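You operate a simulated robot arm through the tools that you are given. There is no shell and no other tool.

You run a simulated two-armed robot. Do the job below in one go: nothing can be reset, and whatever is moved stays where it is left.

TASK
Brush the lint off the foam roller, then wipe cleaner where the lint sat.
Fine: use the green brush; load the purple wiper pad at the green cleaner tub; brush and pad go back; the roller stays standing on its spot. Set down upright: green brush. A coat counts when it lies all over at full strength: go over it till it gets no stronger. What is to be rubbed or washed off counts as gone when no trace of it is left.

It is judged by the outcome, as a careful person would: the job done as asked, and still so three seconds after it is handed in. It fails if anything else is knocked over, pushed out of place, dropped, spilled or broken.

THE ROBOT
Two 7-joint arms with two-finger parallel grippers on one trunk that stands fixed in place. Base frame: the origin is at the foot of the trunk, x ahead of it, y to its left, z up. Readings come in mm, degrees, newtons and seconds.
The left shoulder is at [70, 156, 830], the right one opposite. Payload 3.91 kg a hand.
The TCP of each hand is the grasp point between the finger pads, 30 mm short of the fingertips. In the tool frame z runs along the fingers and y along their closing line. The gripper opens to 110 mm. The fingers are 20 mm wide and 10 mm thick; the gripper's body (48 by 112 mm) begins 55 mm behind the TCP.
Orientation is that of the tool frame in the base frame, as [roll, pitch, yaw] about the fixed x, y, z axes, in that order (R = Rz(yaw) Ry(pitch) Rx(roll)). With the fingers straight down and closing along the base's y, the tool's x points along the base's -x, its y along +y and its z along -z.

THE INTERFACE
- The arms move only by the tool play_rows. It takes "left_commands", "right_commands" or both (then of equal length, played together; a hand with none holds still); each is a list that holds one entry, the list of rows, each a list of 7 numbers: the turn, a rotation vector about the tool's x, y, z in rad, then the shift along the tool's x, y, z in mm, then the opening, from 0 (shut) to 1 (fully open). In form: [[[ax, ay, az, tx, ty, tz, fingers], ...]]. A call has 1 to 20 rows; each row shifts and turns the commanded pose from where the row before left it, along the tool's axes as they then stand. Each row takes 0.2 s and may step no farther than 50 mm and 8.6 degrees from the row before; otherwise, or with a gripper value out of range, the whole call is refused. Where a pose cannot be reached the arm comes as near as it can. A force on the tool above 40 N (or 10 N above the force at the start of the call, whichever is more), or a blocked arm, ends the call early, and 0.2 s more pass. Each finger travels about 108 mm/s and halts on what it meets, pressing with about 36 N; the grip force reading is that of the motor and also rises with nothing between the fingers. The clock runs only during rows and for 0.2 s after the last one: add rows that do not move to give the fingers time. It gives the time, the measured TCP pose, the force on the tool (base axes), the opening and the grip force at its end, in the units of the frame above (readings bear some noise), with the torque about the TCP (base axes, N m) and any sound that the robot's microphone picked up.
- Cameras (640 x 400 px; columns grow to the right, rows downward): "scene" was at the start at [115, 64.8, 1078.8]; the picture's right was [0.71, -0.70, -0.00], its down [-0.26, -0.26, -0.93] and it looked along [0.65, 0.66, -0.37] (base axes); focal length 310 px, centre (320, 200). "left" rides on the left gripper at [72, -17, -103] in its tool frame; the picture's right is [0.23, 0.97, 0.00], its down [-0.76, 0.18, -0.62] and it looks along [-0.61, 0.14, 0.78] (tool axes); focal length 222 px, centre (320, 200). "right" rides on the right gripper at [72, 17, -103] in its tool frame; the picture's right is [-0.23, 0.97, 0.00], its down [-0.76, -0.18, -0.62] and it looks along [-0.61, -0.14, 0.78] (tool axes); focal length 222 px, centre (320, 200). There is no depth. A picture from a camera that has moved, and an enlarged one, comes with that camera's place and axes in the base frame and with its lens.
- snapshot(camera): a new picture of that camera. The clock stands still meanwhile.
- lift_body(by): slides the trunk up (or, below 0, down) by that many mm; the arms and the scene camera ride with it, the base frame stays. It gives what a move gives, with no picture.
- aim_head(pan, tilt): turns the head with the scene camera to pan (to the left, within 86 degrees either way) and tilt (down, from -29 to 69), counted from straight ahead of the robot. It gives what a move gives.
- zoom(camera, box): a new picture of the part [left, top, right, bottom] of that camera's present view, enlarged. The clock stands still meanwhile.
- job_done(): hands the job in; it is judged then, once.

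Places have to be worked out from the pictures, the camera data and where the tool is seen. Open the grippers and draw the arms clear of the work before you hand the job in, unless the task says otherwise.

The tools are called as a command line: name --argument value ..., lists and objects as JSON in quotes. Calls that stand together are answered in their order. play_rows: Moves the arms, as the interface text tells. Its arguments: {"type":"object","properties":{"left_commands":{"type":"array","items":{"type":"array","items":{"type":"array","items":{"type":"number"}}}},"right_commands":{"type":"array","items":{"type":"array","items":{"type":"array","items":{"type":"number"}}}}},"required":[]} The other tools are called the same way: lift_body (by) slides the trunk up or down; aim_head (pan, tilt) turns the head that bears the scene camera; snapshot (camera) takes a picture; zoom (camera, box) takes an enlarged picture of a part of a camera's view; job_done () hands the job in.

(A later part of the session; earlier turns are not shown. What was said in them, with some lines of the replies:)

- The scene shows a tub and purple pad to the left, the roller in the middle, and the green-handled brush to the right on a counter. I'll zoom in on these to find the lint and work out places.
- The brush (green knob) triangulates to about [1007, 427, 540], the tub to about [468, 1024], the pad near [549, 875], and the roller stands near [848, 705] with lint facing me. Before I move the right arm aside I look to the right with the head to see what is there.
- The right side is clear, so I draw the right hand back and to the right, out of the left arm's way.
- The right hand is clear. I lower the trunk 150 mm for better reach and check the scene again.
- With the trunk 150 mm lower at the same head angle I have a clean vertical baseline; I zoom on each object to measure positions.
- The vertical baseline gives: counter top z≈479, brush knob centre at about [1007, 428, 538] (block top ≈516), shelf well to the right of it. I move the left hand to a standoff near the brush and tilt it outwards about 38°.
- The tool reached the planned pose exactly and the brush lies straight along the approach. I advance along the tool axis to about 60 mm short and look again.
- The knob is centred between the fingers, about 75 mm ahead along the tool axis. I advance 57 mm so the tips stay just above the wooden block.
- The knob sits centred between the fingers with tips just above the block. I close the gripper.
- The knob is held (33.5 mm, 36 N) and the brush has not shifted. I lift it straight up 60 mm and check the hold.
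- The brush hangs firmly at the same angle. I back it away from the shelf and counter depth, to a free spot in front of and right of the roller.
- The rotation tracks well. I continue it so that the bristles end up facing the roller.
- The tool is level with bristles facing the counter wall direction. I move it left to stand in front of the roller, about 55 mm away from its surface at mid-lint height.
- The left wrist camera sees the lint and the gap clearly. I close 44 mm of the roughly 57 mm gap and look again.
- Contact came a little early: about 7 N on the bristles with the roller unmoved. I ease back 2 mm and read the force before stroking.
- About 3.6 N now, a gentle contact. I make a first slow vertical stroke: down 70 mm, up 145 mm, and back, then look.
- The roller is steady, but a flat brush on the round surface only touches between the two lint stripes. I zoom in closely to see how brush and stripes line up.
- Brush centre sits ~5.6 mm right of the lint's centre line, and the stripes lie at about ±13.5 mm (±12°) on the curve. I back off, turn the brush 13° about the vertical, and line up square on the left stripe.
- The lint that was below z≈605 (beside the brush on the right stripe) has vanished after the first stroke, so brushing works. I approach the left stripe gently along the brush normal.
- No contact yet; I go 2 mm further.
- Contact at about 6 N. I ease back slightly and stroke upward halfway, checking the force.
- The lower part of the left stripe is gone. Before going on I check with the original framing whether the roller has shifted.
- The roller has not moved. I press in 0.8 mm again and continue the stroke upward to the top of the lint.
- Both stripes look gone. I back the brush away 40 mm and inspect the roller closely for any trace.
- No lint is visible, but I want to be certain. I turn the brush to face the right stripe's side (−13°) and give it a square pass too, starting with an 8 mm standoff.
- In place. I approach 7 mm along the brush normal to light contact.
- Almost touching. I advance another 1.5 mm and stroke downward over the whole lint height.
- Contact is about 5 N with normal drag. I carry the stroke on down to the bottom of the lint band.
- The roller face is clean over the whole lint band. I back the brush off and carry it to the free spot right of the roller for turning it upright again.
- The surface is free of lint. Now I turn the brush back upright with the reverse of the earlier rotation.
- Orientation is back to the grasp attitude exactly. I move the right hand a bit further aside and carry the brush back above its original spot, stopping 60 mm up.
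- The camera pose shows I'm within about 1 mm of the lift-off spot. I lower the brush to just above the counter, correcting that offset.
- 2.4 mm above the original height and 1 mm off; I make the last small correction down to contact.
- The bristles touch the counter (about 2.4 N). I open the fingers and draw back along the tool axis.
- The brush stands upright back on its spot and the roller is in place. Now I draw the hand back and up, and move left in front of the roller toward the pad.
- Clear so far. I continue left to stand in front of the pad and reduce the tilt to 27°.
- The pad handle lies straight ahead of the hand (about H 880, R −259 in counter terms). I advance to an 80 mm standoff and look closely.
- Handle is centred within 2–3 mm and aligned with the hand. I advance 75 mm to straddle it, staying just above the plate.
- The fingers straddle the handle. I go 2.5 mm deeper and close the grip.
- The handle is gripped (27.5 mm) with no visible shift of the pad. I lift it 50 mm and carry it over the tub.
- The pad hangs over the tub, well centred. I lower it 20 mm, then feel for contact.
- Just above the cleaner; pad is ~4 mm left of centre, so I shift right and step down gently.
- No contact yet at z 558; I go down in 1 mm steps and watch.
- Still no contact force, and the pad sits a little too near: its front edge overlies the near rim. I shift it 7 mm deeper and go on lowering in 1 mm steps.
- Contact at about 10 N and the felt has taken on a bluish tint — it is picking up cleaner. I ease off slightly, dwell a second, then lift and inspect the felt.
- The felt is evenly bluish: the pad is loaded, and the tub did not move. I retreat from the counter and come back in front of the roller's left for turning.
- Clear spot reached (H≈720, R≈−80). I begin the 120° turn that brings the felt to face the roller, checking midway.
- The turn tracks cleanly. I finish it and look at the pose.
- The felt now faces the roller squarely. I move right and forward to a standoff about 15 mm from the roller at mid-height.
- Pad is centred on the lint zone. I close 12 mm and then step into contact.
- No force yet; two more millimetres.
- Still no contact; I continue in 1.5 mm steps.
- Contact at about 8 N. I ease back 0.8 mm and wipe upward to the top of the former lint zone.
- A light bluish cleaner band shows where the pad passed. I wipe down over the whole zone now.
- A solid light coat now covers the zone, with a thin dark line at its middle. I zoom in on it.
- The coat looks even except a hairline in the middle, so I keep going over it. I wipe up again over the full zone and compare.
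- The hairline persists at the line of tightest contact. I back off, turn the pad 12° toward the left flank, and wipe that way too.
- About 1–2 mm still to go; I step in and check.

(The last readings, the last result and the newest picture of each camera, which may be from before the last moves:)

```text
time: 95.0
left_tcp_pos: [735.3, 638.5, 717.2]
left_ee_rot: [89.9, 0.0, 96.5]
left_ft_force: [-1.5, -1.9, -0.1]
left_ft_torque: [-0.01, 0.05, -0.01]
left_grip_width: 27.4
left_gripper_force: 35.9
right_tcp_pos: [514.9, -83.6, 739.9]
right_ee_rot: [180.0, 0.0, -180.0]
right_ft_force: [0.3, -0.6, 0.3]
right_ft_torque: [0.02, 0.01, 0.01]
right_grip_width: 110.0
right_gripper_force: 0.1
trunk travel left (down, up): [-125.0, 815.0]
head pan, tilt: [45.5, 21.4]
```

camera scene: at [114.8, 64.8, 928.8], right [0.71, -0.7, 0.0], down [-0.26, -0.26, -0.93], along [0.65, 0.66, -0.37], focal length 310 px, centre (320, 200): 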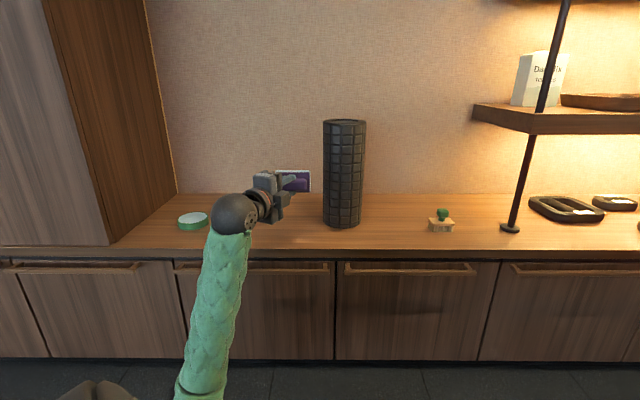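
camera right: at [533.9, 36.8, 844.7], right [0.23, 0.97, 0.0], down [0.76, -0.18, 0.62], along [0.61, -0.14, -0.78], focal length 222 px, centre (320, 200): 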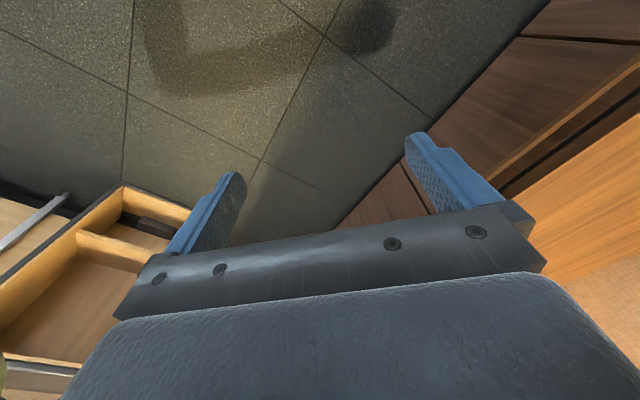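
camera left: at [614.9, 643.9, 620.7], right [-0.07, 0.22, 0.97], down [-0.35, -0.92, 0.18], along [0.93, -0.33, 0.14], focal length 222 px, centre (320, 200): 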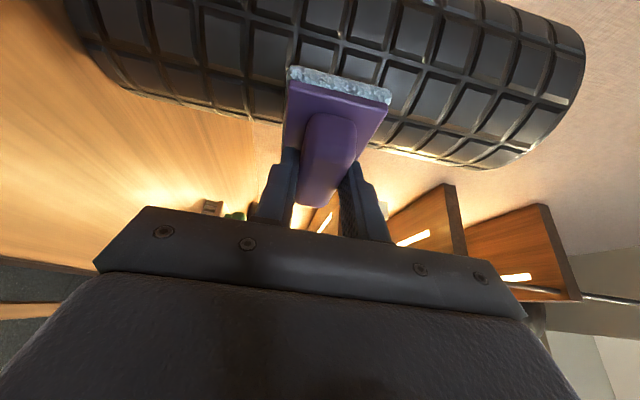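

Light contact (~2.4 N). I wipe down the full zone at this angle.

play_rows --left_commands '[[[0, 0, 0, 0.1, -13, 0.2, 0], [0, 0, 0, 0.1, -13, 0.2, 0], [0, 0, 0, 0, -13, 0, 0], [0, 0, 0, 0, -13, 0, 0], [0, 0, 0, 0, -13, 0, 0], [0, 0, 0, 0, -13, 0, 0], [0, 0, 0, 0, -13, 0, 0], [0, 0, 0, 0, -13, 0, 0], [0, 0, 0, 0, -13, 0, 0], [0, 0, 0, 0, -13, 0, 0], [0, 0, 0, 0, -15, 0, 0], [0, 0, 0, 0, 0, 0, 0]]]'

zoom --camera "scene" --box '[325, 135, 365, 205]'

zoom --camera "left" --box '[320, 60, 640, 240]'

```text
time: 97.6
left_tcp_pos: [734.6, 637.9, 571.8]
left_ee_rot: [89.8, -0.1, 96.5]
left_ft_force: [-11.1, -6.6, 7.6]
left_ft_torque: [0.03, -0.19, -0.11]
left_grip_width: 27.4
left_gripper_force: 36.2
right_tcp_pos: [514.7, -83.5, 740.4]
right_ee_rot: [180.0, -0.1, 180.0]
right_ft_force: [-0.3, 0.4, -0.2]
right_ft_torque: [0.0, 0.03, -0.01]
right_grip_width: 110.0
right_gripper_force: 0.0
trunk travel left (down, up): [-125.0, 815.0]
head pan, tilt: [45.5, 21.4]
```

```text
5.71 times, centred on (345, 170) of scene
camera zoom: at [114.1, 64.1, 928.9], right [0.71, -0.7, 0.0], down [-0.26, -0.26, -0.93], along [0.65, 0.66, -0.36], focal length 1774 px, centre (177, 371)
```

zoom: 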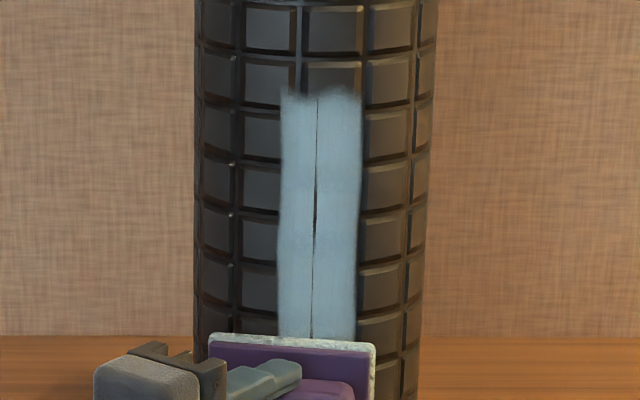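

```text
2.00 times, centred on (480, 150) of left
camera zoom: at [625.5, 699.0, 553.8], right [-0.03, 0.23, 0.97], down [-0.53, -0.83, 0.18], along [0.85, -0.51, 0.14], focal length 444 px, centre (0, 300)
```

zoom: 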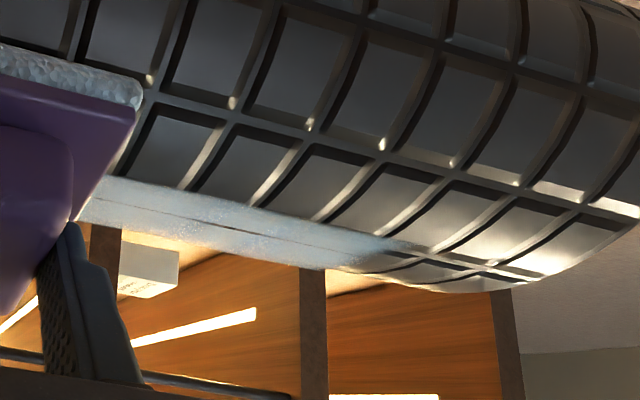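

The hairline stays unchanged at a fixed place, which looks like the seam between two neighbouring patches rather than missing cleaner. I back off 30 mm, turn the pad to the right flank (−12°), and line up for another pass.

play_rows --left_commands '[[[0, 0, 0, -6.8, 0, -13.3, 0], [0, 0, 0, -6.8, 0, -13.3, 0], [0, 0.1396, 0, 0, 0, 0, 0], [0, 0.1396, 0, 0, 0, 0, 0], [0, 0.1396, 0, 0, 0, 0, 0], [0, 0, 0, -25.3, 0, 15.2, 0], [0, 0, 0, -25.3, 0, 15.2, 0], [0, 0, 0, 0, 0, 0, 0]]]'

play_rows --left_commands '[[[0, 0, 0, 2.3, 0, 4.5, 0], [0, 0, 0, 0, 0, 0, 0]]]'

zoom --camera "scene" --box '[280, 110, 400, 240]'

```text
time: 99.4
left_tcp_pos: [761.7, 592.9, 572.2]
left_ee_rot: [90.0, 0.0, 120.5]
left_ft_force: [0.5, -1.0, -1.5]
left_ft_torque: [-0.01, 0.04, 0.02]
left_grip_width: 27.2
left_gripper_force: 35.8
right_tcp_pos: [516.0, -83.8, 740.2]
right_ee_rot: [180.0, 0.0, 180.0]
right_ft_force: [-0.8, -0.2, 1.3]
right_ft_torque: [-0.01, 0.01, 0.0]
right_grip_width: 110.2
right_gripper_force: 0.0
trunk travel left (down, up): [-125.0, 815.0]
head pan, tilt: [45.5, 21.4]
```

```text
time: 100.0
left_tcp_pos: [764.3, 598.4, 572.3]
left_ee_rot: [89.9, 0.0, 120.5]
left_ft_force: [0.5, -0.4, -1.0]
left_ft_torque: [-0.03, 0.04, 0.0]
left_grip_width: 27.4
left_gripper_force: 35.4
right_tcp_pos: [515.3, -83.4, 739.0]
right_ee_rot: [180.0, 0.0, -179.9]
right_ft_force: [-0.9, 0.8, -1.1]
right_ft_torque: [0.04, -0.01, -0.01]
right_grip_width: 110.2
right_gripper_force: 0.0
trunk travel left (down, up): [-125.0, 815.0]
head pan, tilt: [45.5, 21.4]
```

```text
3.08 times, centred on (340, 175) of scene
camera zoom: at [114.9, 64.6, 928.8], right [0.71, -0.7, 0.0], down [-0.26, -0.26, -0.93], along [0.65, 0.66, -0.37], focal length 955 px, centre (258, 277)
```

zoom: 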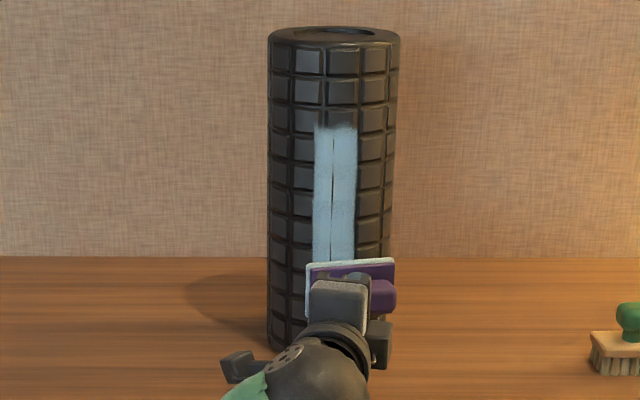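

Roller unmoved. I step in to light contact.

play_rows --left_commands '[[[0, 0, 0, 0.7, 0, 1.4, 0], [0, 0, 0, 0, 0, 0, 0]]]'

play_rows --left_commands '[[[0, 0, 0, 0.5, 0, 0.9, 0], [0, 0, 0, 0, 0, 0, 0]]]'

```text
time: 100.6
left_tcp_pos: [764.3, 598.8, 570.5]
left_ee_rot: [89.9, 0.0, 120.5]
left_ft_force: [0.4, -0.5, -1.2]
left_ft_torque: [-0.02, 0.02, 0.0]
left_grip_width: 27.4
left_gripper_force: 35.7
right_tcp_pos: [514.7, -84.5, 740.1]
right_ee_rot: [179.9, 0.0, -179.9]
right_ft_force: [0.2, -0.7, 0.4]
right_ft_torque: [-0.02, -0.03, 0.01]
right_grip_width: 110.1
right_gripper_force: 0.1
trunk travel left (down, up): [-125.0, 815.0]
head pan, tilt: [45.5, 21.4]
```

```text
time: 101.2
left_tcp_pos: [765.0, 599.5, 571.5]
left_ee_rot: [90.0, -0.1, 120.5]
left_ft_force: [0.3, 0.7, -0.1]
left_ft_torque: [-0.04, 0.01, -0.02]
left_grip_width: 27.4
left_gripper_force: 35.8
right_tcp_pos: [515.2, -83.2, 739.6]
right_ee_rot: [179.9, 0.0, -180.0]
right_ft_force: [1.5, -0.6, 0.3]
right_ft_torque: [0.02, -0.03, 0.04]
right_grip_width: 109.9
right_gripper_force: 0.0
trunk travel left (down, up): [-125.0, 815.0]
head pan, tilt: [45.5, 21.4]
```

Nothing yet; another 1.2 mm each time.

play_rows --left_commands '[[[0, 0, 0, 0.55, 0, 1.07, 0], [0, 0, 0, 0, 0, 0, 0]]]'

play_rows --left_commands '[[[0, 0, 0, 0.45, 0, 0.9, 0], [0, 0, 0, 0, 0, 0, 0]]]'

```text
time: 101.8
left_tcp_pos: [766.0, 601.2, 571.4]
left_ee_rot: [90.0, 0.0, 120.5]
left_ft_force: [-0.1, -0.5, -0.5]
left_ft_torque: [-0.02, 0.03, 0.01]
left_grip_width: 27.4
left_gripper_force: 35.9
right_tcp_pos: [514.9, -83.6, 740.8]
right_ee_rot: [180.0, 0.1, 179.9]
right_ft_force: [-0.5, -0.6, -0.2]
right_ft_torque: [0.0, -0.01, -0.04]
right_grip_width: 110.0
right_gripper_force: 0.1
trunk travel left (down, up): [-125.0, 815.0]
head pan, tilt: [45.5, 21.4]
```

```text
time: 102.4
left_tcp_pos: [767.0, 602.2, 572.3]
left_ee_rot: [90.0, 0.0, 120.5]
left_ft_force: [-2.9, -5.7, -0.8]
left_ft_torque: [-0.11, 0.07, -0.1]
left_grip_width: 27.4
left_gripper_force: 36.0
right_tcp_pos: [515.0, -82.5, 741.0]
right_ee_rot: [180.0, 0.0, -180.0]
right_ft_force: [0.6, 1.2, 0.2]
right_ft_torque: [-0.01, 0.01, 0.01]
right_grip_width: 110.1
right_gripper_force: 0.1
trunk travel left (down, up): [-125.0, 815.0]
head pan, tilt: [45.5, 21.4]
```

Contact at 6 N. I wipe upward, following the surface slightly as it recedes.

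play_rows --left_commands '[[[0, 0, 0, 0, 13, 0, 0], [0, 0, 0, 0.05, 13, 0.1, 0], [0, 0, 0, 0.05, 13, 0.1, 0], [0, 0, 0, 0.05, 13, 0.1, 0], [0, 0, 0, 0.05, 13, 0.1, 0], [0, 0, 0, 0.05, 13, 0.1, 0], [0, 0, 0, 0.05, 13, 0.1, 0], [0, 0, 0, 0.05, 13, 0.1, 0], [0, 0, 0, 0.05, 13, 0.1, 0], [0, 0, 0, 0.05, 13, 0.1, 0], [0, 0, 0, 0.05, 13, 0.1, 0], [0, 0, 0, 0, 5, 0, 0], [0, 0, 0, 0, 0, 0, 0]]]'

zoom --camera "scene" --box '[280, 110, 400, 240]'

zoom --camera "left" --box '[0, 60, 320, 240]'

```text
time: 105.2
left_tcp_pos: [766.5, 603.6, 719.2]
left_ee_rot: [90.0, 0.0, 120.4]
left_ft_force: [-1.5, -1.2, -1.6]
left_ft_torque: [-0.07, 0.08, 0.02]
left_grip_width: 27.3
left_gripper_force: 36.4
right_tcp_pos: [514.6, -83.4, 739.4]
right_ee_rot: [-179.9, 0.0, 180.0]
right_ft_force: [-0.4, -0.3, -0.4]
right_ft_torque: [-0.02, -0.01, -0.01]
right_grip_width: 110.1
right_gripper_force: 0.0
trunk travel left (down, up): [-125.0, 815.0]
head pan, tilt: [45.5, 21.4]
```

```text
3.08 times, centred on (340, 175) of scene
camera zoom: at [114.9, 64.6, 928.8], right [0.71, -0.7, 0.0], down [-0.26, -0.26, -0.93], along [0.65, 0.66, -0.37], focal length 955 px, centre (258, 277)
```

zoom: 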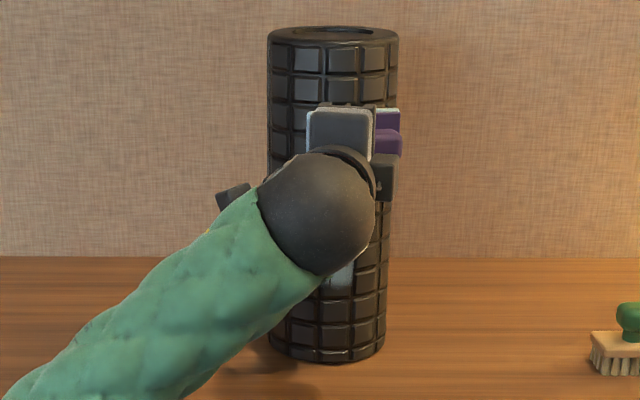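

```text
2.00 times, centred on (160, 150) of left
camera zoom: at [643.5, 613.7, 701.1], right [-0.12, 0.2, 0.97], down [-0.15, -0.97, 0.18], along [0.98, -0.13, 0.14], focal length 444 px, centre (640, 300)
```

zoom: 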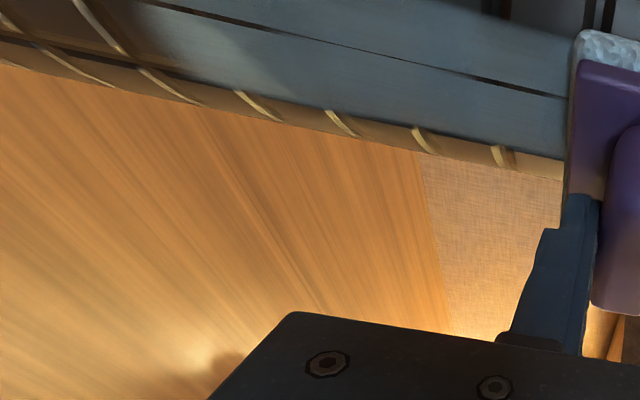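

The coat edge on the right now shows clearly too. I zoom hard on the dark seam to judge what it is.

zoom --camera "left" --box '[190, 50, 290, 120]'

zoom --camera "left" --box '[60, 40, 200, 120]'

```text
5.71 times, centred on (240, 85) of left
camera zoom: at [643.5, 613.7, 701.1], right [-0.12, 0.2, 0.97], down [-0.15, -0.97, 0.18], along [0.98, -0.13, 0.14], focal length 1269 px, centre (777, 857)
```

zoom: 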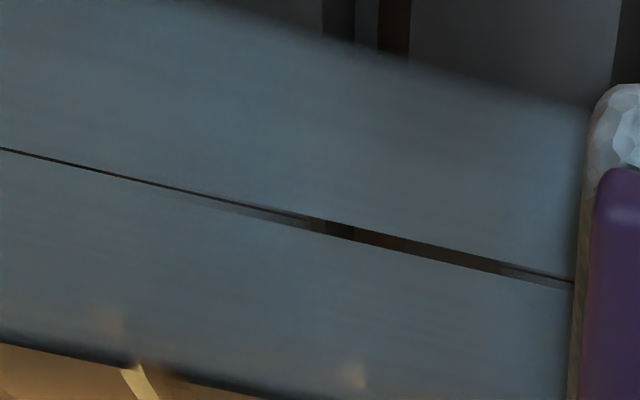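

```text
4.57 times, centred on (130, 80) of left
camera zoom: at [643.5, 613.7, 701.1], right [-0.12, 0.2, 0.97], down [-0.15, -0.97, 0.18], along [0.98, -0.13, 0.14], focal length 1015 px, centre (1189, 749)
```

zoom: 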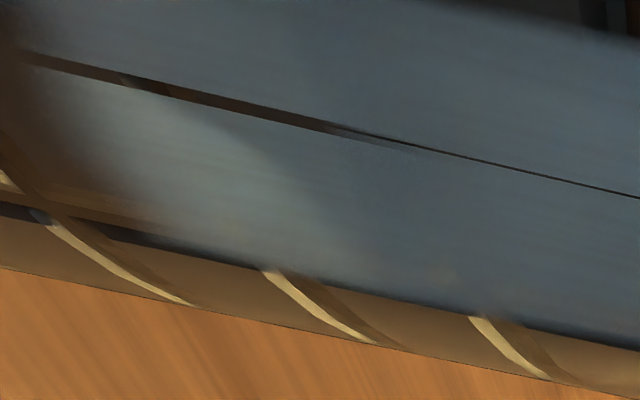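

The seam has crisp straight edges with bare tile showing beneath, so it is a geometry seam of the surface rather than weak coating; the coat itself is even. For certainty I do one more square pass past both ends: back off, turn to 0°, and line up.

play_rows --left_commands '[[[0, 0, 0, -9.1, 0, -17.8, 0], [0, -0.1047, 0, 0, 0, 0, 0], [0, -0.1047, 0, 0, 0, 0, 0], [0, 0, 0, 31, 14, -3.4, 0], [0, 0, 0, 0, 0, 0, 0]]]'

zoom --camera "scene" --box '[325, 135, 365, 205]'

play_rows --left_commands '[[[0, 0, 0, 2.5, 0, 4.9, 0], [0, 0, 0, 0, 0, 0, 0]]]'

```text
time: 106.4
left_tcp_pos: [743.0, 615.0, 734.1]
left_ee_rot: [90.0, 0.0, 108.6]
left_ft_force: [-0.8, 0.4, 0.1]
left_ft_torque: [-0.02, 0.06, -0.02]
left_grip_width: 27.3
left_gripper_force: 35.7
right_tcp_pos: [514.6, -84.8, 740.0]
right_ee_rot: [-180.0, -0.1, -180.0]
right_ft_force: [-0.5, -0.8, 0.3]
right_ft_torque: [0.0, -0.02, 0.02]
right_grip_width: 110.1
right_gripper_force: 0.1
trunk travel left (down, up): [-125.0, 815.0]
head pan, tilt: [45.5, 21.4]
```

```text
5.71 times, centred on (345, 170) of scene
camera zoom: at [114.8, 64.7, 928.8], right [0.71, -0.7, 0.0], down [-0.26, -0.26, -0.93], along [0.65, 0.66, -0.37], focal length 1774 px, centre (177, 371)
```

zoom: 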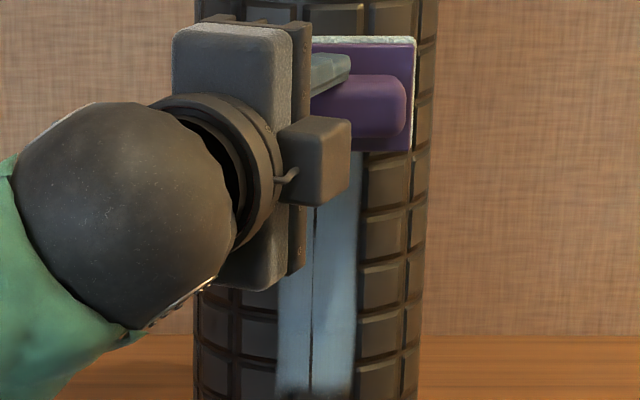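

```text
time: 107.0
left_tcp_pos: [747.6, 618.3, 733.0]
left_ee_rot: [90.0, -0.1, 108.5]
left_ft_force: [-0.3, 0.1, -1.1]
left_ft_torque: [-0.05, 0.02, -0.02]
left_grip_width: 27.4
left_gripper_force: 36.1
right_tcp_pos: [515.7, -84.2, 739.5]
right_ee_rot: [-179.9, 0.1, 180.0]
right_ft_force: [-0.5, -0.2, -0.4]
right_ft_torque: [-0.01, 0.02, 0.03]
right_grip_width: 110.1
right_gripper_force: 0.0
trunk travel left (down, up): [-125.0, 815.0]
head pan, tilt: [45.5, 21.4]
```

Nearly touching. I press 1.3 mm further and wipe down the whole length past the bottom end, easing slightly on the way.

play_rows --left_commands '[[[0, 0, 0, 0.6, 0, 1.15, 0], [0, 0, 0, 0, -14, 0, 0], [0, 0, 0, 0, -14, 0, 0], [0, 0, 0, 0, -14, 0, 0], [0, 0, 0, -0.03, -14, -0.06, 0], [0, 0, 0, -0.05, -14, -0.1, 0], [0, 0, 0, -0.05, -14, -0.1, 0], [0, 0, 0, -0.05, -14, -0.1, 0], [0, 0, 0, -0.05, -14, -0.1, 0], [0, 0, 0, -0.05, -14, -0.1, 0], [0, 0, 0, -0.05, -14, -0.1, 0], [0, 0, 0, -0.05, -14, -0.1, 0], [0, 0, 0, -0.05, -14, -0.1, 0], [0, 0, 0, 0, -8, 0, 0], [0, 0, 0, 0, 0, 0, 0]]]'

zoom --camera "scene" --box '[325, 135, 365, 205]'

```text
time: 110.2
left_tcp_pos: [747.4, 618.9, 556.7]
left_ee_rot: [89.9, -0.1, 108.5]
left_ft_force: [0.1, 0.2, -0.8]
left_ft_torque: [0.03, 0.02, -0.04]
left_grip_width: 27.5
left_gripper_force: 35.4
right_tcp_pos: [514.8, -84.0, 739.7]
right_ee_rot: [179.9, 0.0, 180.0]
right_ft_force: [0.1, -0.2, 0.5]
right_ft_torque: [0.0, 0.04, 0.0]
right_grip_width: 109.8
right_gripper_force: 0.0
trunk travel left (down, up): [-125.0, 815.0]
head pan, tilt: [45.5, 21.4]
```

```text
5.71 times, centred on (345, 170) of scene
camera zoom: at [114.9, 64.7, 928.8], right [0.71, -0.7, 0.0], down [-0.26, -0.26, -0.93], along [0.65, 0.66, -0.37], focal length 1774 px, centre (177, 371)
```

zoom: 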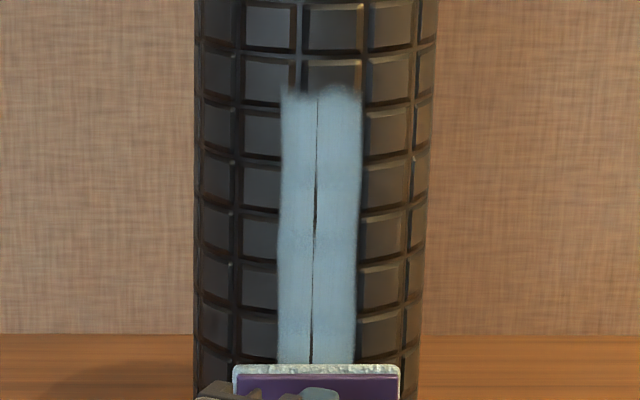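

The coat looks brighter than before, so I keep going: another full up-and-down round trip with light contact, then compare at the same framing.

play_rows --left_commands '[[[0, 0, 0, 0.35, 0, 0.7, 0], [0, 0, 0, 0, 14, 0, 0], [0, 0, 0, 0, 14, 0, 0], [0, 0, 0, 0.05, 14, 0.1, 0], [0, 0, 0, 0.05, 14, 0.1, 0], [0, 0, 0, 0.05, 14, 0.1, 0], [0, 0, 0, 0.05, 14, 0.1, 0], [0, 0, 0, 0.05, 14, 0.1, 0], [0, 0, 0, 0.05, 14, 0.1, 0], [0, 0, 0, 0.05, 14, 0.1, 0], [0, 0, 0, 0.05, 14, 0.1, 0], [0, 0, 0, 0.05, 14, 0.1, 0], [0, 0, 0, 0, 14, 0, 0], [0, 0, 0, 0, 0, 0, 0]]]'

play_rows --left_commands '[[[0, 0, 0, 0, 0, 0, 0], [0, 0, 0, 0, -14, 0, 0], [0, 0, 0, 0, -14, 0, 0], [0, 0, 0, 0, -14, 0, 0], [0, 0, 0, 0, -14, 0, 0], [0, 0, 0, -0.05, -14, -0.1, 0], [0, 0, 0, -0.05, -14, -0.1, 0], [0, 0, 0, -0.05, -14, -0.1, 0], [0, 0, 0, -0.05, -14, -0.1, 0], [0, 0, 0, -0.05, -14, -0.1, 0], [0, 0, 0, -0.05, -14, -0.1, 0], [0, 0, 0, -0.05, -14, -0.1, 0], [0, 0, 0, -0.05, -14, -0.1, 0], [0, 0, 0, 0, 0, 0, 0]]]'

zoom --camera "scene" --box '[325, 135, 365, 205]'

```text
time: 113.2
left_tcp_pos: [749.2, 620.7, 727.3]
left_ee_rot: [89.9, -0.1, 108.5]
left_ft_force: [-3.1, -2.6, 0.1]
left_ft_torque: [-0.04, 0.01, -0.04]
left_grip_width: 27.6
left_gripper_force: 35.6
right_tcp_pos: [514.4, -83.7, 741.0]
right_ee_rot: [-179.9, 0.0, 180.0]
right_ft_force: [0.8, 0.7, -0.4]
right_ft_torque: [-0.02, 0.0, 0.03]
right_grip_width: 110.1
right_gripper_force: 0.1
trunk travel left (down, up): [-125.0, 815.0]
head pan, tilt: [45.5, 21.4]
```

```text
time: 116.2
left_tcp_pos: [748.5, 619.0, 556.2]
left_ee_rot: [90.0, 0.0, 108.5]
left_ft_force: [-2.2, -2.4, -1.9]
left_ft_torque: [0.0, -0.02, -0.01]
left_grip_width: 27.3
left_gripper_force: 35.9
right_tcp_pos: [514.4, -84.4, 740.0]
right_ee_rot: [180.0, 0.1, -179.9]
right_ft_force: [-0.3, -0.5, -0.4]
right_ft_torque: [0.0, -0.01, -0.01]
right_grip_width: 110.0
right_gripper_force: 0.1
trunk travel left (down, up): [-125.0, 815.0]
head pan, tilt: [45.5, 21.4]
```

```text
5.71 times, centred on (345, 170) of scene
camera zoom: at [114.9, 64.7, 928.7], right [0.71, -0.7, 0.0], down [-0.26, -0.26, -0.93], along [0.65, 0.66, -0.37], focal length 1774 px, centre (177, 371)
```

zoom: 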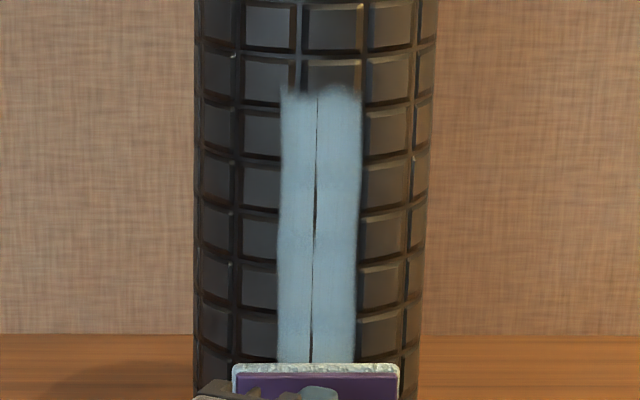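

The coat looks even and no longer visibly changing. I check the felt's load and coat from the wrist camera.

zoom --camera "left" --box '[260, 40, 640, 240]'

zoom --camera "scene" --box '[332, 140, 358, 172]'

zoom --camera "scene" --box '[332, 170, 358, 202]'

```text
1.68 times, centred on (450, 140) of left
camera zoom: at [629.5, 656.1, 538.2], right [-0.07, 0.22, 0.97], down [-0.35, -0.92, 0.18], along [0.93, -0.33, 0.14], focal length 374 px, centre (101, 301)
```

zoom: 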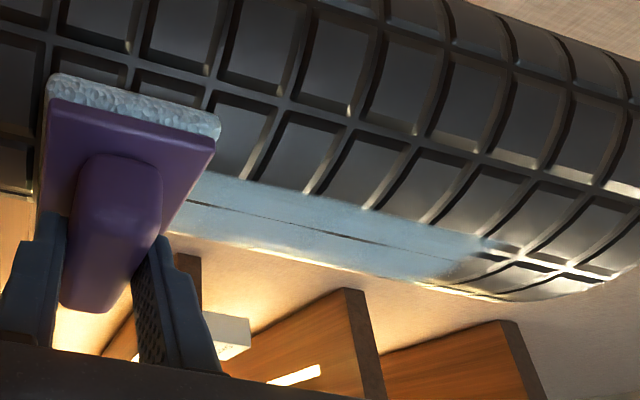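

```text
12.50 times, centred on (345, 156) of scene
camera zoom: at [114.9, 64.7, 928.7], right [0.71, -0.7, 0.0], down [-0.26, -0.26, -0.93], along [0.65, 0.66, -0.37], focal length 3881 px, centre (8, 750)
```

zoom: 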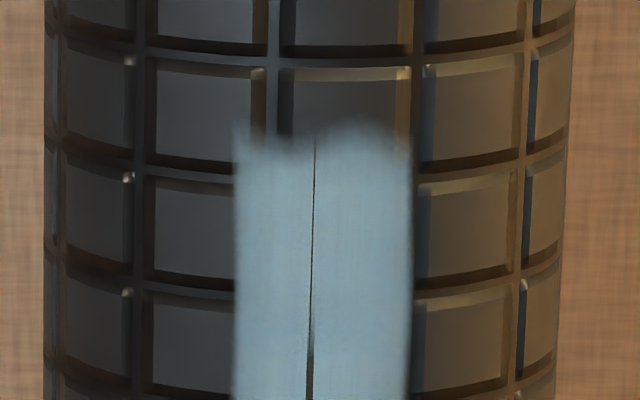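

```text
12.50 times, centred on (345, 186) of scene
camera zoom: at [114.9, 64.7, 928.7], right [0.71, -0.7, 0.0], down [-0.26, -0.26, -0.93], along [0.65, 0.66, -0.37], focal length 3881 px, centre (8, 375)
```

zoom: 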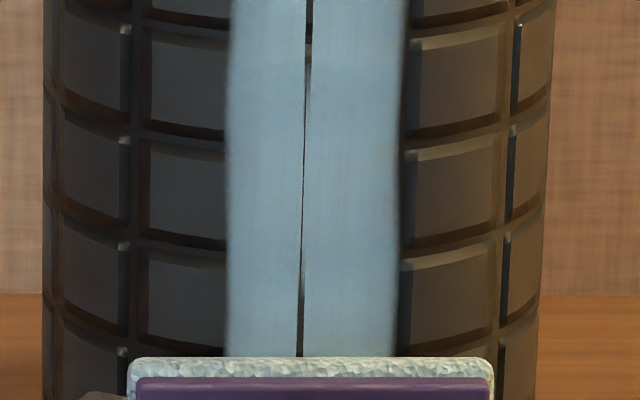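

The coat is uniform and dense over both adjoining patches with only soft natural ends, so wiping is complete. I back the pad off and move to the free spot to turn it upright.

play_rows --left_commands '[[[0, 0, 0, -15.1, 0, -29.7, 0], [0, 0, 0, -15.1, 0, -29.7, 0], [0, 0, 0, -15.1, 0, -29.7, 0], [0, 0, 0, 23.6, 24.8, -16.3, 0], [0, 0, 0, 23.6, 24.8, -16.3, 0], [0, 0, 0, 23.6, 24.8, -16.3, 0], [0, 0, 0, 23.6, 24.8, -16.3, 0], [0, 0, 0, 23.6, 24.8, -16.3, 0], [0, 0, 0, 0, 0, 0, 0]]]'

zoom --camera "scene" --box '[280, 110, 400, 240]'

zoom --camera "scene" --box '[330, 180, 360, 215]'

```text
time: 118.2
left_tcp_pos: [563.1, 634.0, 681.9]
left_ee_rot: [90.0, 0.0, 108.5]
left_ft_force: [-0.8, -0.8, -1.2]
left_ft_torque: [-0.04, 0.04, 0.01]
left_grip_width: 27.7
left_gripper_force: 35.9
right_tcp_pos: [514.9, -83.5, 740.9]
right_ee_rot: [-180.0, 0.0, -180.0]
right_ft_force: [0.6, -0.7, 0.5]
right_ft_torque: [0.03, -0.03, -0.01]
right_grip_width: 109.8
right_gripper_force: 0.1
trunk travel left (down, up): [-125.0, 815.0]
head pan, tilt: [45.5, 21.4]
```

```text
3.08 times, centred on (340, 175) of scene
camera zoom: at [114.7, 64.7, 928.8], right [0.71, -0.7, 0.0], down [-0.26, -0.26, -0.93], along [0.65, 0.66, -0.37], focal length 955 px, centre (258, 277)
```

zoom: 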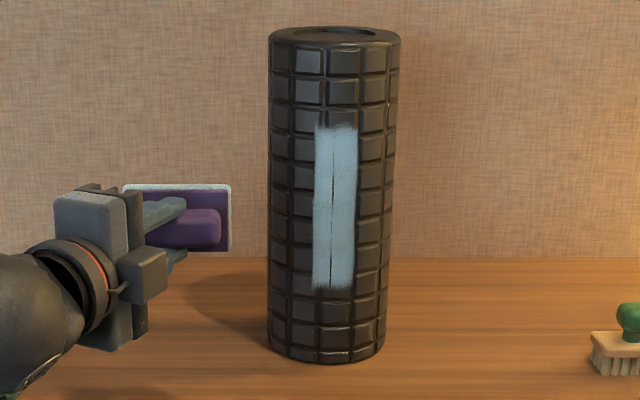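

```text
11.43 times, centred on (345, 198) of scene
camera zoom: at [114.7, 64.7, 928.8], right [0.71, -0.7, 0.0], down [-0.26, -0.26, -0.93], along [0.65, 0.66, -0.37], focal length 3548 px, centre (34, 229)
```

zoom: 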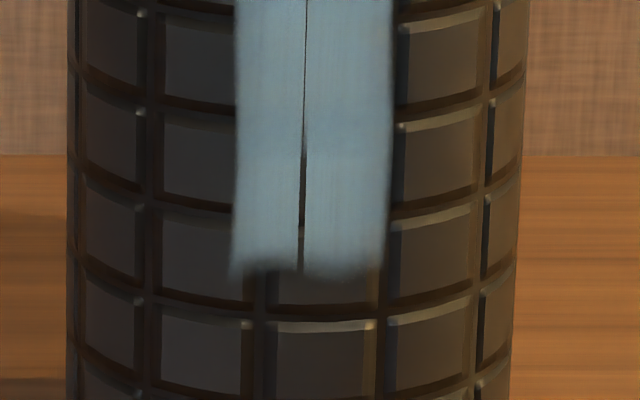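

The roller stands where it was and the coat covers the full former lint area. Now I turn the pad back upright.

play_rows --left_commands '[[[0.03523, 0.08062, -0.10844, 0, 0, 0, 0], [0.03523, 0.08062, -0.10844, 0, 0, 0, 0], [0.03523, 0.08062, -0.10844, 0, 0, 0, 0], [0.03523, 0.08062, -0.10844, 0, 0, 0, 0], [0.03523, 0.08062, -0.10844, 0, 0, 0, 0], [0.03523, 0.08062, -0.10844, 0, 0, 0, 0], [0.03523, 0.08062, -0.10844, 0, 0, 0, 0], [0.03523, 0.08062, -0.10844, 0, 0, 0, 0], [0.03523, 0.08062, -0.10844, 0, 0, 0, 0], [0.03523, 0.08062, -0.10844, 0, 0, 0, 0], [0.03523, 0.08062, -0.10844, 0, 0, 0, 0], [0.03523, 0.08062, -0.10844, 0, 0, 0, 0], [0.03523, 0.08062, -0.10844, 0, 0, 0, 0], [0.03523, 0.08062, -0.10844, 0, 0, 0, 0], [0.03523, 0.08062, -0.10844, 0, 0, 0, 0], [0, 0, 0, 0, 0, 0, 0]]]'

snapshot --camera "scene"

snapshot --camera "left"

```text
time: 121.6
left_tcp_pos: [563.8, 633.9, 681.2]
left_ee_rot: [179.9, 26.9, -134.4]
left_ft_force: [-0.2, 0.2, -1.3]
left_ft_torque: [0.0, 0.0, 0.01]
left_grip_width: 27.5
left_gripper_force: 36.3
right_tcp_pos: [515.5, -83.2, 740.4]
right_ee_rot: [-179.9, 0.0, -180.0]
right_ft_force: [-0.2, 0.3, -0.4]
right_ft_torque: [0.0, 0.01, -0.02]
right_grip_width: 110.1
right_gripper_force: 0.2
trunk travel left (down, up): [-125.0, 815.0]
head pan, tilt: [45.5, 21.4]
```

```text
taken
camera scene: at [114.8, 64.7, 928.8], right [0.71, -0.7, 0.0], down [-0.26, -0.26, -0.93], along [0.65, 0.66, -0.37], focal length 310 px, centre (320, 200)
```

scene: 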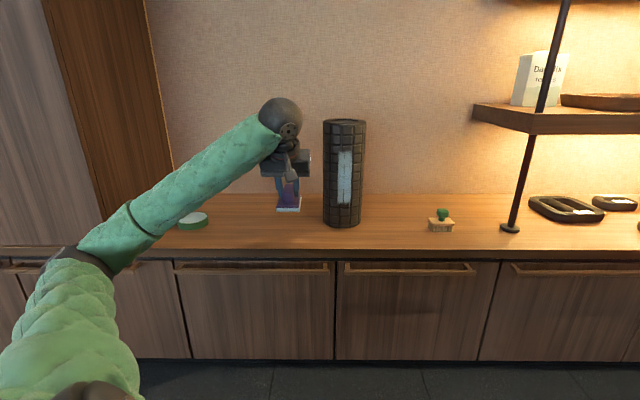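

```text
taken
camera left: at [499.8, 543.2, 739.0], right [-0.84, 0.54, -0.1], down [0.15, 0.41, 0.9], along [0.53, 0.74, -0.42], focal length 222 px, centre (320, 200)
```

left: 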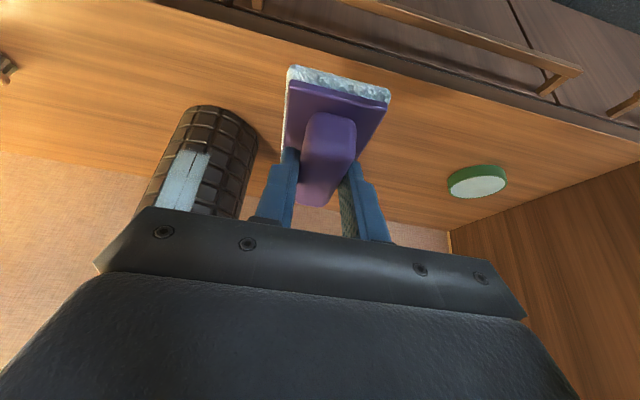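

Upright again at the same attitude. I carry the pad back to above its original spot, stopping 50 mm up.

play_rows --left_commands '[[[0, 0, 0, 0, 35.7, 0, 0], [0, 0, 0, 0, 35.7, 0, 0], [0, 0, 0, 0, 35.7, 0, 0], [0, 0, 0, 0, 35.7, 0, 0], [0, 0, 0, 0, 35.6, 0, 0], [0, 0, 0, -18.6, 0, 31.7, 0], [0, 0, 0, -18.6, 0, 31.7, 0], [0, 0, 0, -18.6, 0, 31.7, 0], [0, 0, 0, -18.6, 0, 31.7, 0], [0, 0, 0, -18.5, 0, 31.6, 0], [0, 0, 0, 0, 0, 0, 0], [0, 0, 0, 0, 0, 0, 0]]]'

snapshot --camera "left"

snapshot --camera "scene"

```text
time: 124.2
left_tcp_pos: [545.3, 869.3, 583.2]
left_ee_rot: [-180.0, 27.0, -134.6]
left_ft_force: [-0.7, 0.5, -0.2]
left_ft_torque: [0.02, 0.04, 0.0]
left_grip_width: 27.4
left_gripper_force: 36.1
right_tcp_pos: [515.8, -83.9, 739.5]
right_ee_rot: [-180.0, -0.2, -180.0]
right_ft_force: [-0.2, -0.4, 0.1]
right_ft_torque: [0.0, -0.02, 0.0]
right_grip_width: 109.8
right_gripper_force: 0.1
trunk travel left (down, up): [-125.0, 815.0]
head pan, tilt: [45.5, 21.4]
```

```text
taken
camera left: at [481.2, 778.9, 640.1], right [-0.84, 0.54, -0.1], down [0.15, 0.41, 0.9], along [0.53, 0.74, -0.42], focal length 222 px, centre (320, 200)
```

left: 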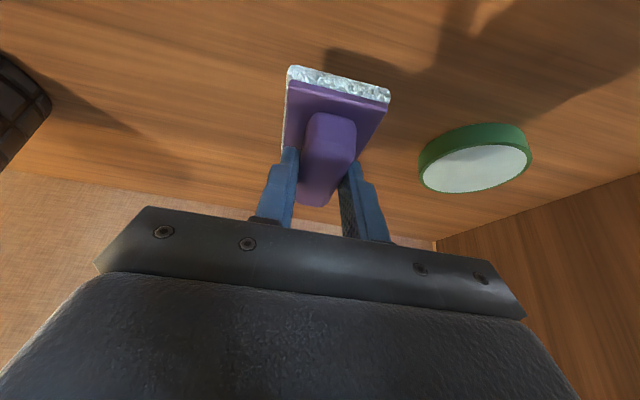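

```text
taken
camera scene: at [114.8, 64.7, 928.8], right [0.71, -0.7, 0.0], down [-0.26, -0.26, -0.93], along [0.65, 0.66, -0.37], focal length 310 px, centre (320, 200)
```

scene: 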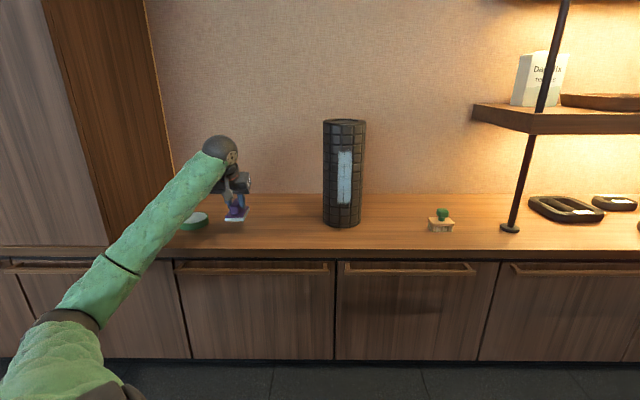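

Within 0.3 mm of the pick-up spot. I lower 48 mm, then ease down the last bit.

play_rows --left_commands '[[[0, 0, 0, 8.2, 0, 16, 0], [0, 0, 0, 8.2, 0, 16, 0], [0, 0, 0, 3.6, 0, 7.1, 0], [0, 0, 0, 1.8, 0, 3.6, 0], [0, 0, 0, 0, 0, 0, 0]]]'

play_rows --left_commands '[[[0, 0, 0, 0.6, 0, 1.2, 0], [0, 0, 0, 0, 0, 0, 0]]]'

zoom --camera "left" --box '[160, 60, 480, 260]'

```text
time: 125.4
left_tcp_pos: [544.6, 868.7, 534.0]
left_ee_rot: [180.0, 26.9, -134.5]
left_ft_force: [0.3, -0.5, -0.8]
left_ft_torque: [-0.03, 0.03, -0.02]
left_grip_width: 27.1
left_gripper_force: 35.9
right_tcp_pos: [514.1, -83.1, 739.3]
right_ee_rot: [180.0, 0.1, 180.0]
right_ft_force: [0.4, -1.6, 0.1]
right_ft_torque: [-0.01, -0.02, 0.0]
right_grip_width: 109.8
right_gripper_force: 0.0
trunk travel left (down, up): [-125.0, 815.0]
head pan, tilt: [45.5, 21.4]
```

```text
time: 126.0
left_tcp_pos: [545.2, 868.2, 533.2]
left_ee_rot: [179.9, 26.9, -134.5]
left_ft_force: [1.0, 0.0, 1.0]
left_ft_torque: [0.0, 0.02, -0.03]
left_grip_width: 27.3
left_gripper_force: 36.0
right_tcp_pos: [514.8, -83.3, 740.9]
right_ee_rot: [-180.0, 0.0, 179.9]
right_ft_force: [0.4, -0.2, -0.4]
right_ft_torque: [-0.01, 0.01, -0.01]
right_grip_width: 110.0
right_gripper_force: 0.2
trunk travel left (down, up): [-125.0, 815.0]
head pan, tilt: [45.5, 21.4]
```

```text
2.00 times, centred on (320, 160) of left
camera zoom: at [480.4, 778.3, 590.9], right [-0.84, 0.54, -0.1], down [0.15, 0.41, 0.9], along [0.53, 0.74, -0.42], focal length 444 px, centre (320, 280)
```

zoom: 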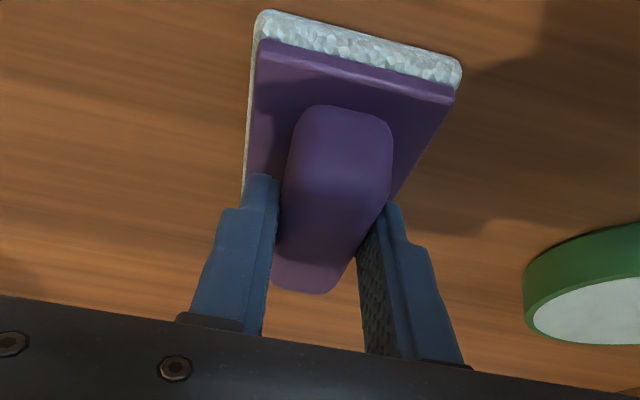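

One more millimetre to the original height; force just starts to show. I lower 0.9 mm and read.

play_rows --left_commands '[[[0, 0, 0, 0.1, 0, 1.0, 0], [0, 0, 0, 0, 0, 0, 0]]]'

```text
time: 126.6
left_tcp_pos: [544.2, 869.5, 533.2]
left_ee_rot: [180.0, 27.1, -134.6]
left_ft_force: [0.1, -1.2, 6.5]
left_ft_torque: [-0.23, 0.19, 0.01]
left_grip_width: 27.3
left_gripper_force: 36.0
right_tcp_pos: [514.3, -84.5, 740.9]
right_ee_rot: [-179.9, -0.1, -179.9]
right_ft_force: [-0.2, 0.4, 0.7]
right_ft_torque: [-0.02, 0.01, 0.02]
right_grip_width: 110.1
right_gripper_force: 0.0
trunk travel left (down, up): [-125.0, 815.0]
head pan, tilt: [45.5, 21.4]
```

The pad rests on the counter (6.5 N). I open the fingers and withdraw along the tool axis.

play_rows --left_commands '[[[0, 0, 0, -0.1, 0, -0.3, 0.3], [0, 0, 0, 0, 0, 0, 0.45], [0, 0, 0, 0, 0, 0, 0.6], [0, 0, 0, 0, 0, 0, 0.8], [0, 0, 0, 0, 0, 0, 0.8], [0, 0, 0, 0, 0, -15, 0.8], [0, 0, 0, 0, 0, -30, 0.8], [0, 0, 0, 0, 0, -30, 0.8], [0, 0, 0, 0, 0, 0, 0.8]]]'

zoom --camera "left" --box '[160, 0, 480, 200]'

snapshot --camera "scene"

```text
time: 128.6
left_tcp_pos: [520.5, 844.6, 599.1]
left_ee_rot: [180.0, 27.0, -134.5]
left_ft_force: [0.2, 1.4, 0.3]
left_ft_torque: [0.03, 0.01, -0.03]
left_grip_width: 87.8
left_gripper_force: 0.1
right_tcp_pos: [515.6, -83.2, 740.6]
right_ee_rot: [180.0, 0.0, 180.0]
right_ft_force: [0.5, -0.1, 0.4]
right_ft_torque: [-0.02, 0.02, 0.04]
right_grip_width: 110.0
right_gripper_force: 0.1
trunk travel left (down, up): [-125.0, 815.0]
head pan, tilt: [45.5, 21.4]
```

```text
2.00 times, centred on (320, 100) of left
camera zoom: at [456.6, 754.1, 657.2], right [-0.84, 0.54, -0.1], down [0.15, 0.41, 0.9], along [0.53, 0.74, -0.42], focal length 444 px, centre (320, 400)
```

zoom: 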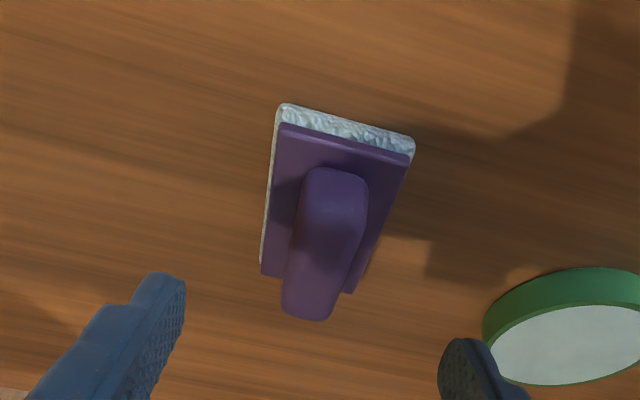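

```text
taken
camera scene: at [114.8, 64.6, 928.8], right [0.71, -0.7, 0.0], down [-0.26, -0.26, -0.93], along [0.65, 0.66, -0.37], focal length 310 px, centre (320, 200)
```

scene: 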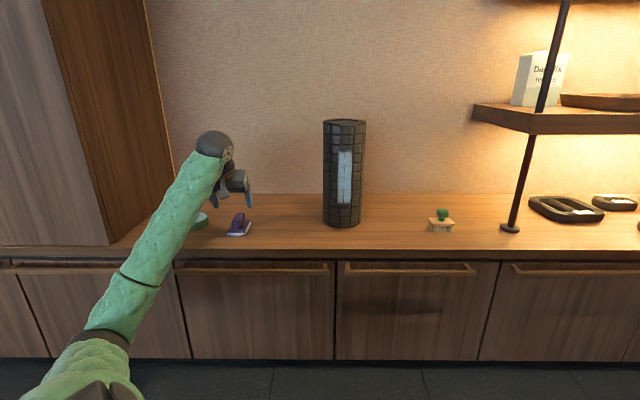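

The pad sits back on its spot. I draw the left arm clear back and up, then make a final check of everything.

play_rows --left_commands '[[[0, 0, 0, 14.9, 0, -36.8, 1], [0, 0, 0, 14.9, 0, -36.8, 1], [0, 0, 0, 14.9, 0, -36.8, 1], [0, 0, 0, 14.9, 0, -36.8, 1], [0, 0, 0, 14.9, 0, -36.8, 1], [0, 0, 0, 25, 0, -25, 1], [0, 0, 0, 25, 0, -25, 1], [0, 0, 0, 0, 0, 0, 1]]]'

snapshot --camera "scene"

zoom --camera "scene" --box '[160, 190, 260, 252]'

zoom --camera "scene" --box '[390, 190, 490, 252]'

zoom --camera "scene" --box '[280, 110, 400, 240]'

```text
time: 130.4
left_tcp_pos: [368.5, 690.5, 751.3]
left_ee_rot: [-180.0, 27.0, -134.5]
left_ft_force: [-0.6, 0.6, -0.4]
left_ft_torque: [0.0, 0.05, -0.04]
left_grip_width: 109.8
left_gripper_force: 0.0
right_tcp_pos: [514.5, -84.4, 740.1]
right_ee_rot: [180.0, -0.1, -180.0]
right_ft_force: [0.1, 0.2, -0.4]
right_ft_torque: [0.0, 0.0, 0.0]
right_grip_width: 110.1
right_gripper_force: 0.0
trunk travel left (down, up): [-125.0, 815.0]
head pan, tilt: [45.5, 21.4]
```

```text
taken
camera scene: at [114.6, 64.6, 928.8], right [0.71, -0.7, 0.0], down [-0.26, -0.26, -0.93], along [0.65, 0.66, -0.37], focal length 310 px, centre (320, 200)
```

scene: 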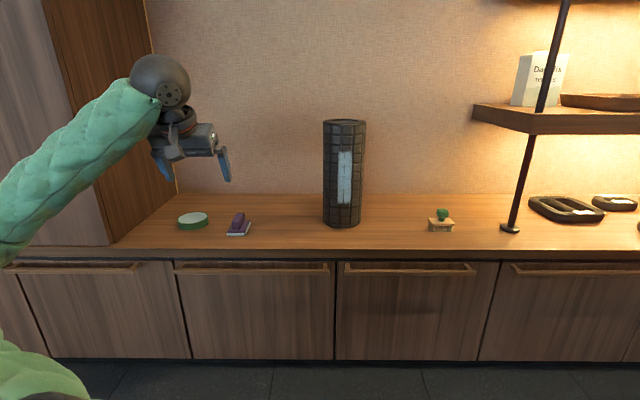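

```text
6.40 times, centred on (210, 221) of scene
camera zoom: at [114.6, 64.6, 928.8], right [0.71, -0.7, 0.0], down [-0.26, -0.26, -0.93], along [0.65, 0.66, -0.37], focal length 1987 px, centre (1024, 66)
```

zoom: 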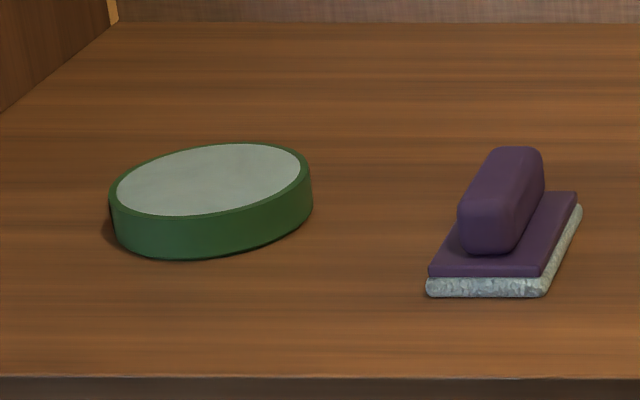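

```text
6.40 times, centred on (440, 221) of scene
camera zoom: at [114.6, 64.6, 928.8], right [0.71, -0.7, 0.0], down [-0.26, -0.26, -0.93], along [0.65, 0.66, -0.37], focal length 1987 px, centre (-448, 66)
```

zoom: 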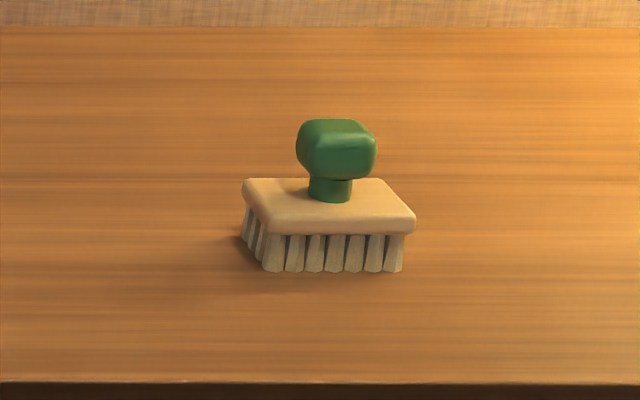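

```text
3.08 times, centred on (340, 175) of scene
camera zoom: at [114.6, 64.6, 928.8], right [0.71, -0.7, 0.0], down [-0.26, -0.26, -0.93], along [0.65, 0.66, -0.37], focal length 955 px, centre (258, 277)
```

zoom: 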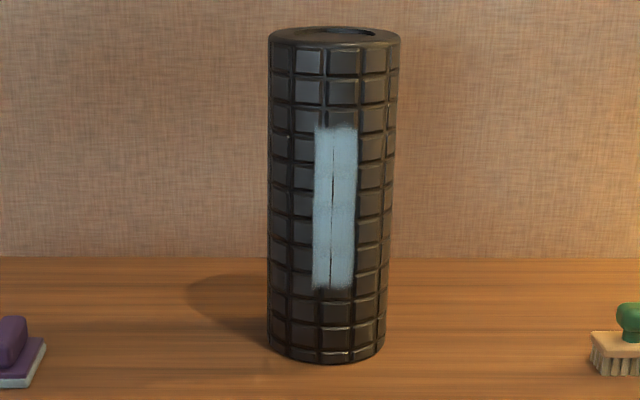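

All items are back within about a millimetre. One last close look at the coat's uniformity before handing in.

zoom --camera "scene" --box '[330, 145, 360, 180]'

zoom --camera "scene" --box '[330, 172, 360, 208]'

```text
11.43 times, centred on (345, 162) of scene
camera zoom: at [114.6, 64.6, 928.8], right [0.71, -0.7, 0.0], down [-0.26, -0.26, -0.93], along [0.65, 0.66, -0.37], focal length 3548 px, centre (34, 629)
```

zoom: 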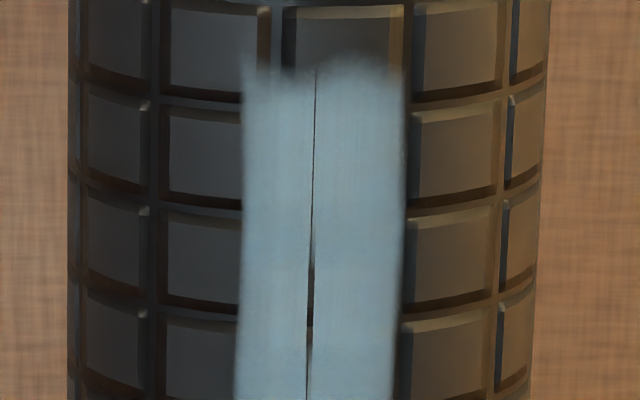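

```text
11.11 times, centred on (345, 190) of scene
camera zoom: at [114.6, 64.6, 928.8], right [0.71, -0.7, 0.0], down [-0.26, -0.26, -0.93], along [0.65, 0.66, -0.37], focal length 3450 px, centre (42, 311)
```

zoom: 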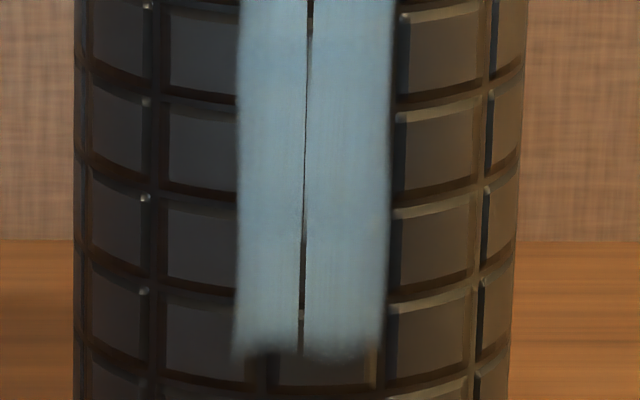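

The coat is even over the whole former lint area with no lint left. The roller, brush, pad and tub are all in place, and both hands are open and clear, so I hand in the job.

job_done

```text
The job is handed in.
```

The lint is brushed off the foam roller and cleaner is wiped over the whole area where it sat; the job is handed in.

- **Lint:** I brushed from three angles with the green brush, and no trace of lint showed in the close-up pictures afterwards.
- **Cleaner:** I loaded the purple pad at the green tub and went over the area until the coat looked even and stopped changing. A thin dark line, about 1 mm wide, remains down the middle of the coat. Wiping from three angles did not change it. I took it for a seam between two patches of the surface rather than missed cleaner, but I could not confirm that.
- **Everything else:** The brush stands upright on its spot and the pad is back on its own, both within about 2 mm. The roller is still standing where it was, and the tub shows no visible shift. Both grippers are open and clear of the work.
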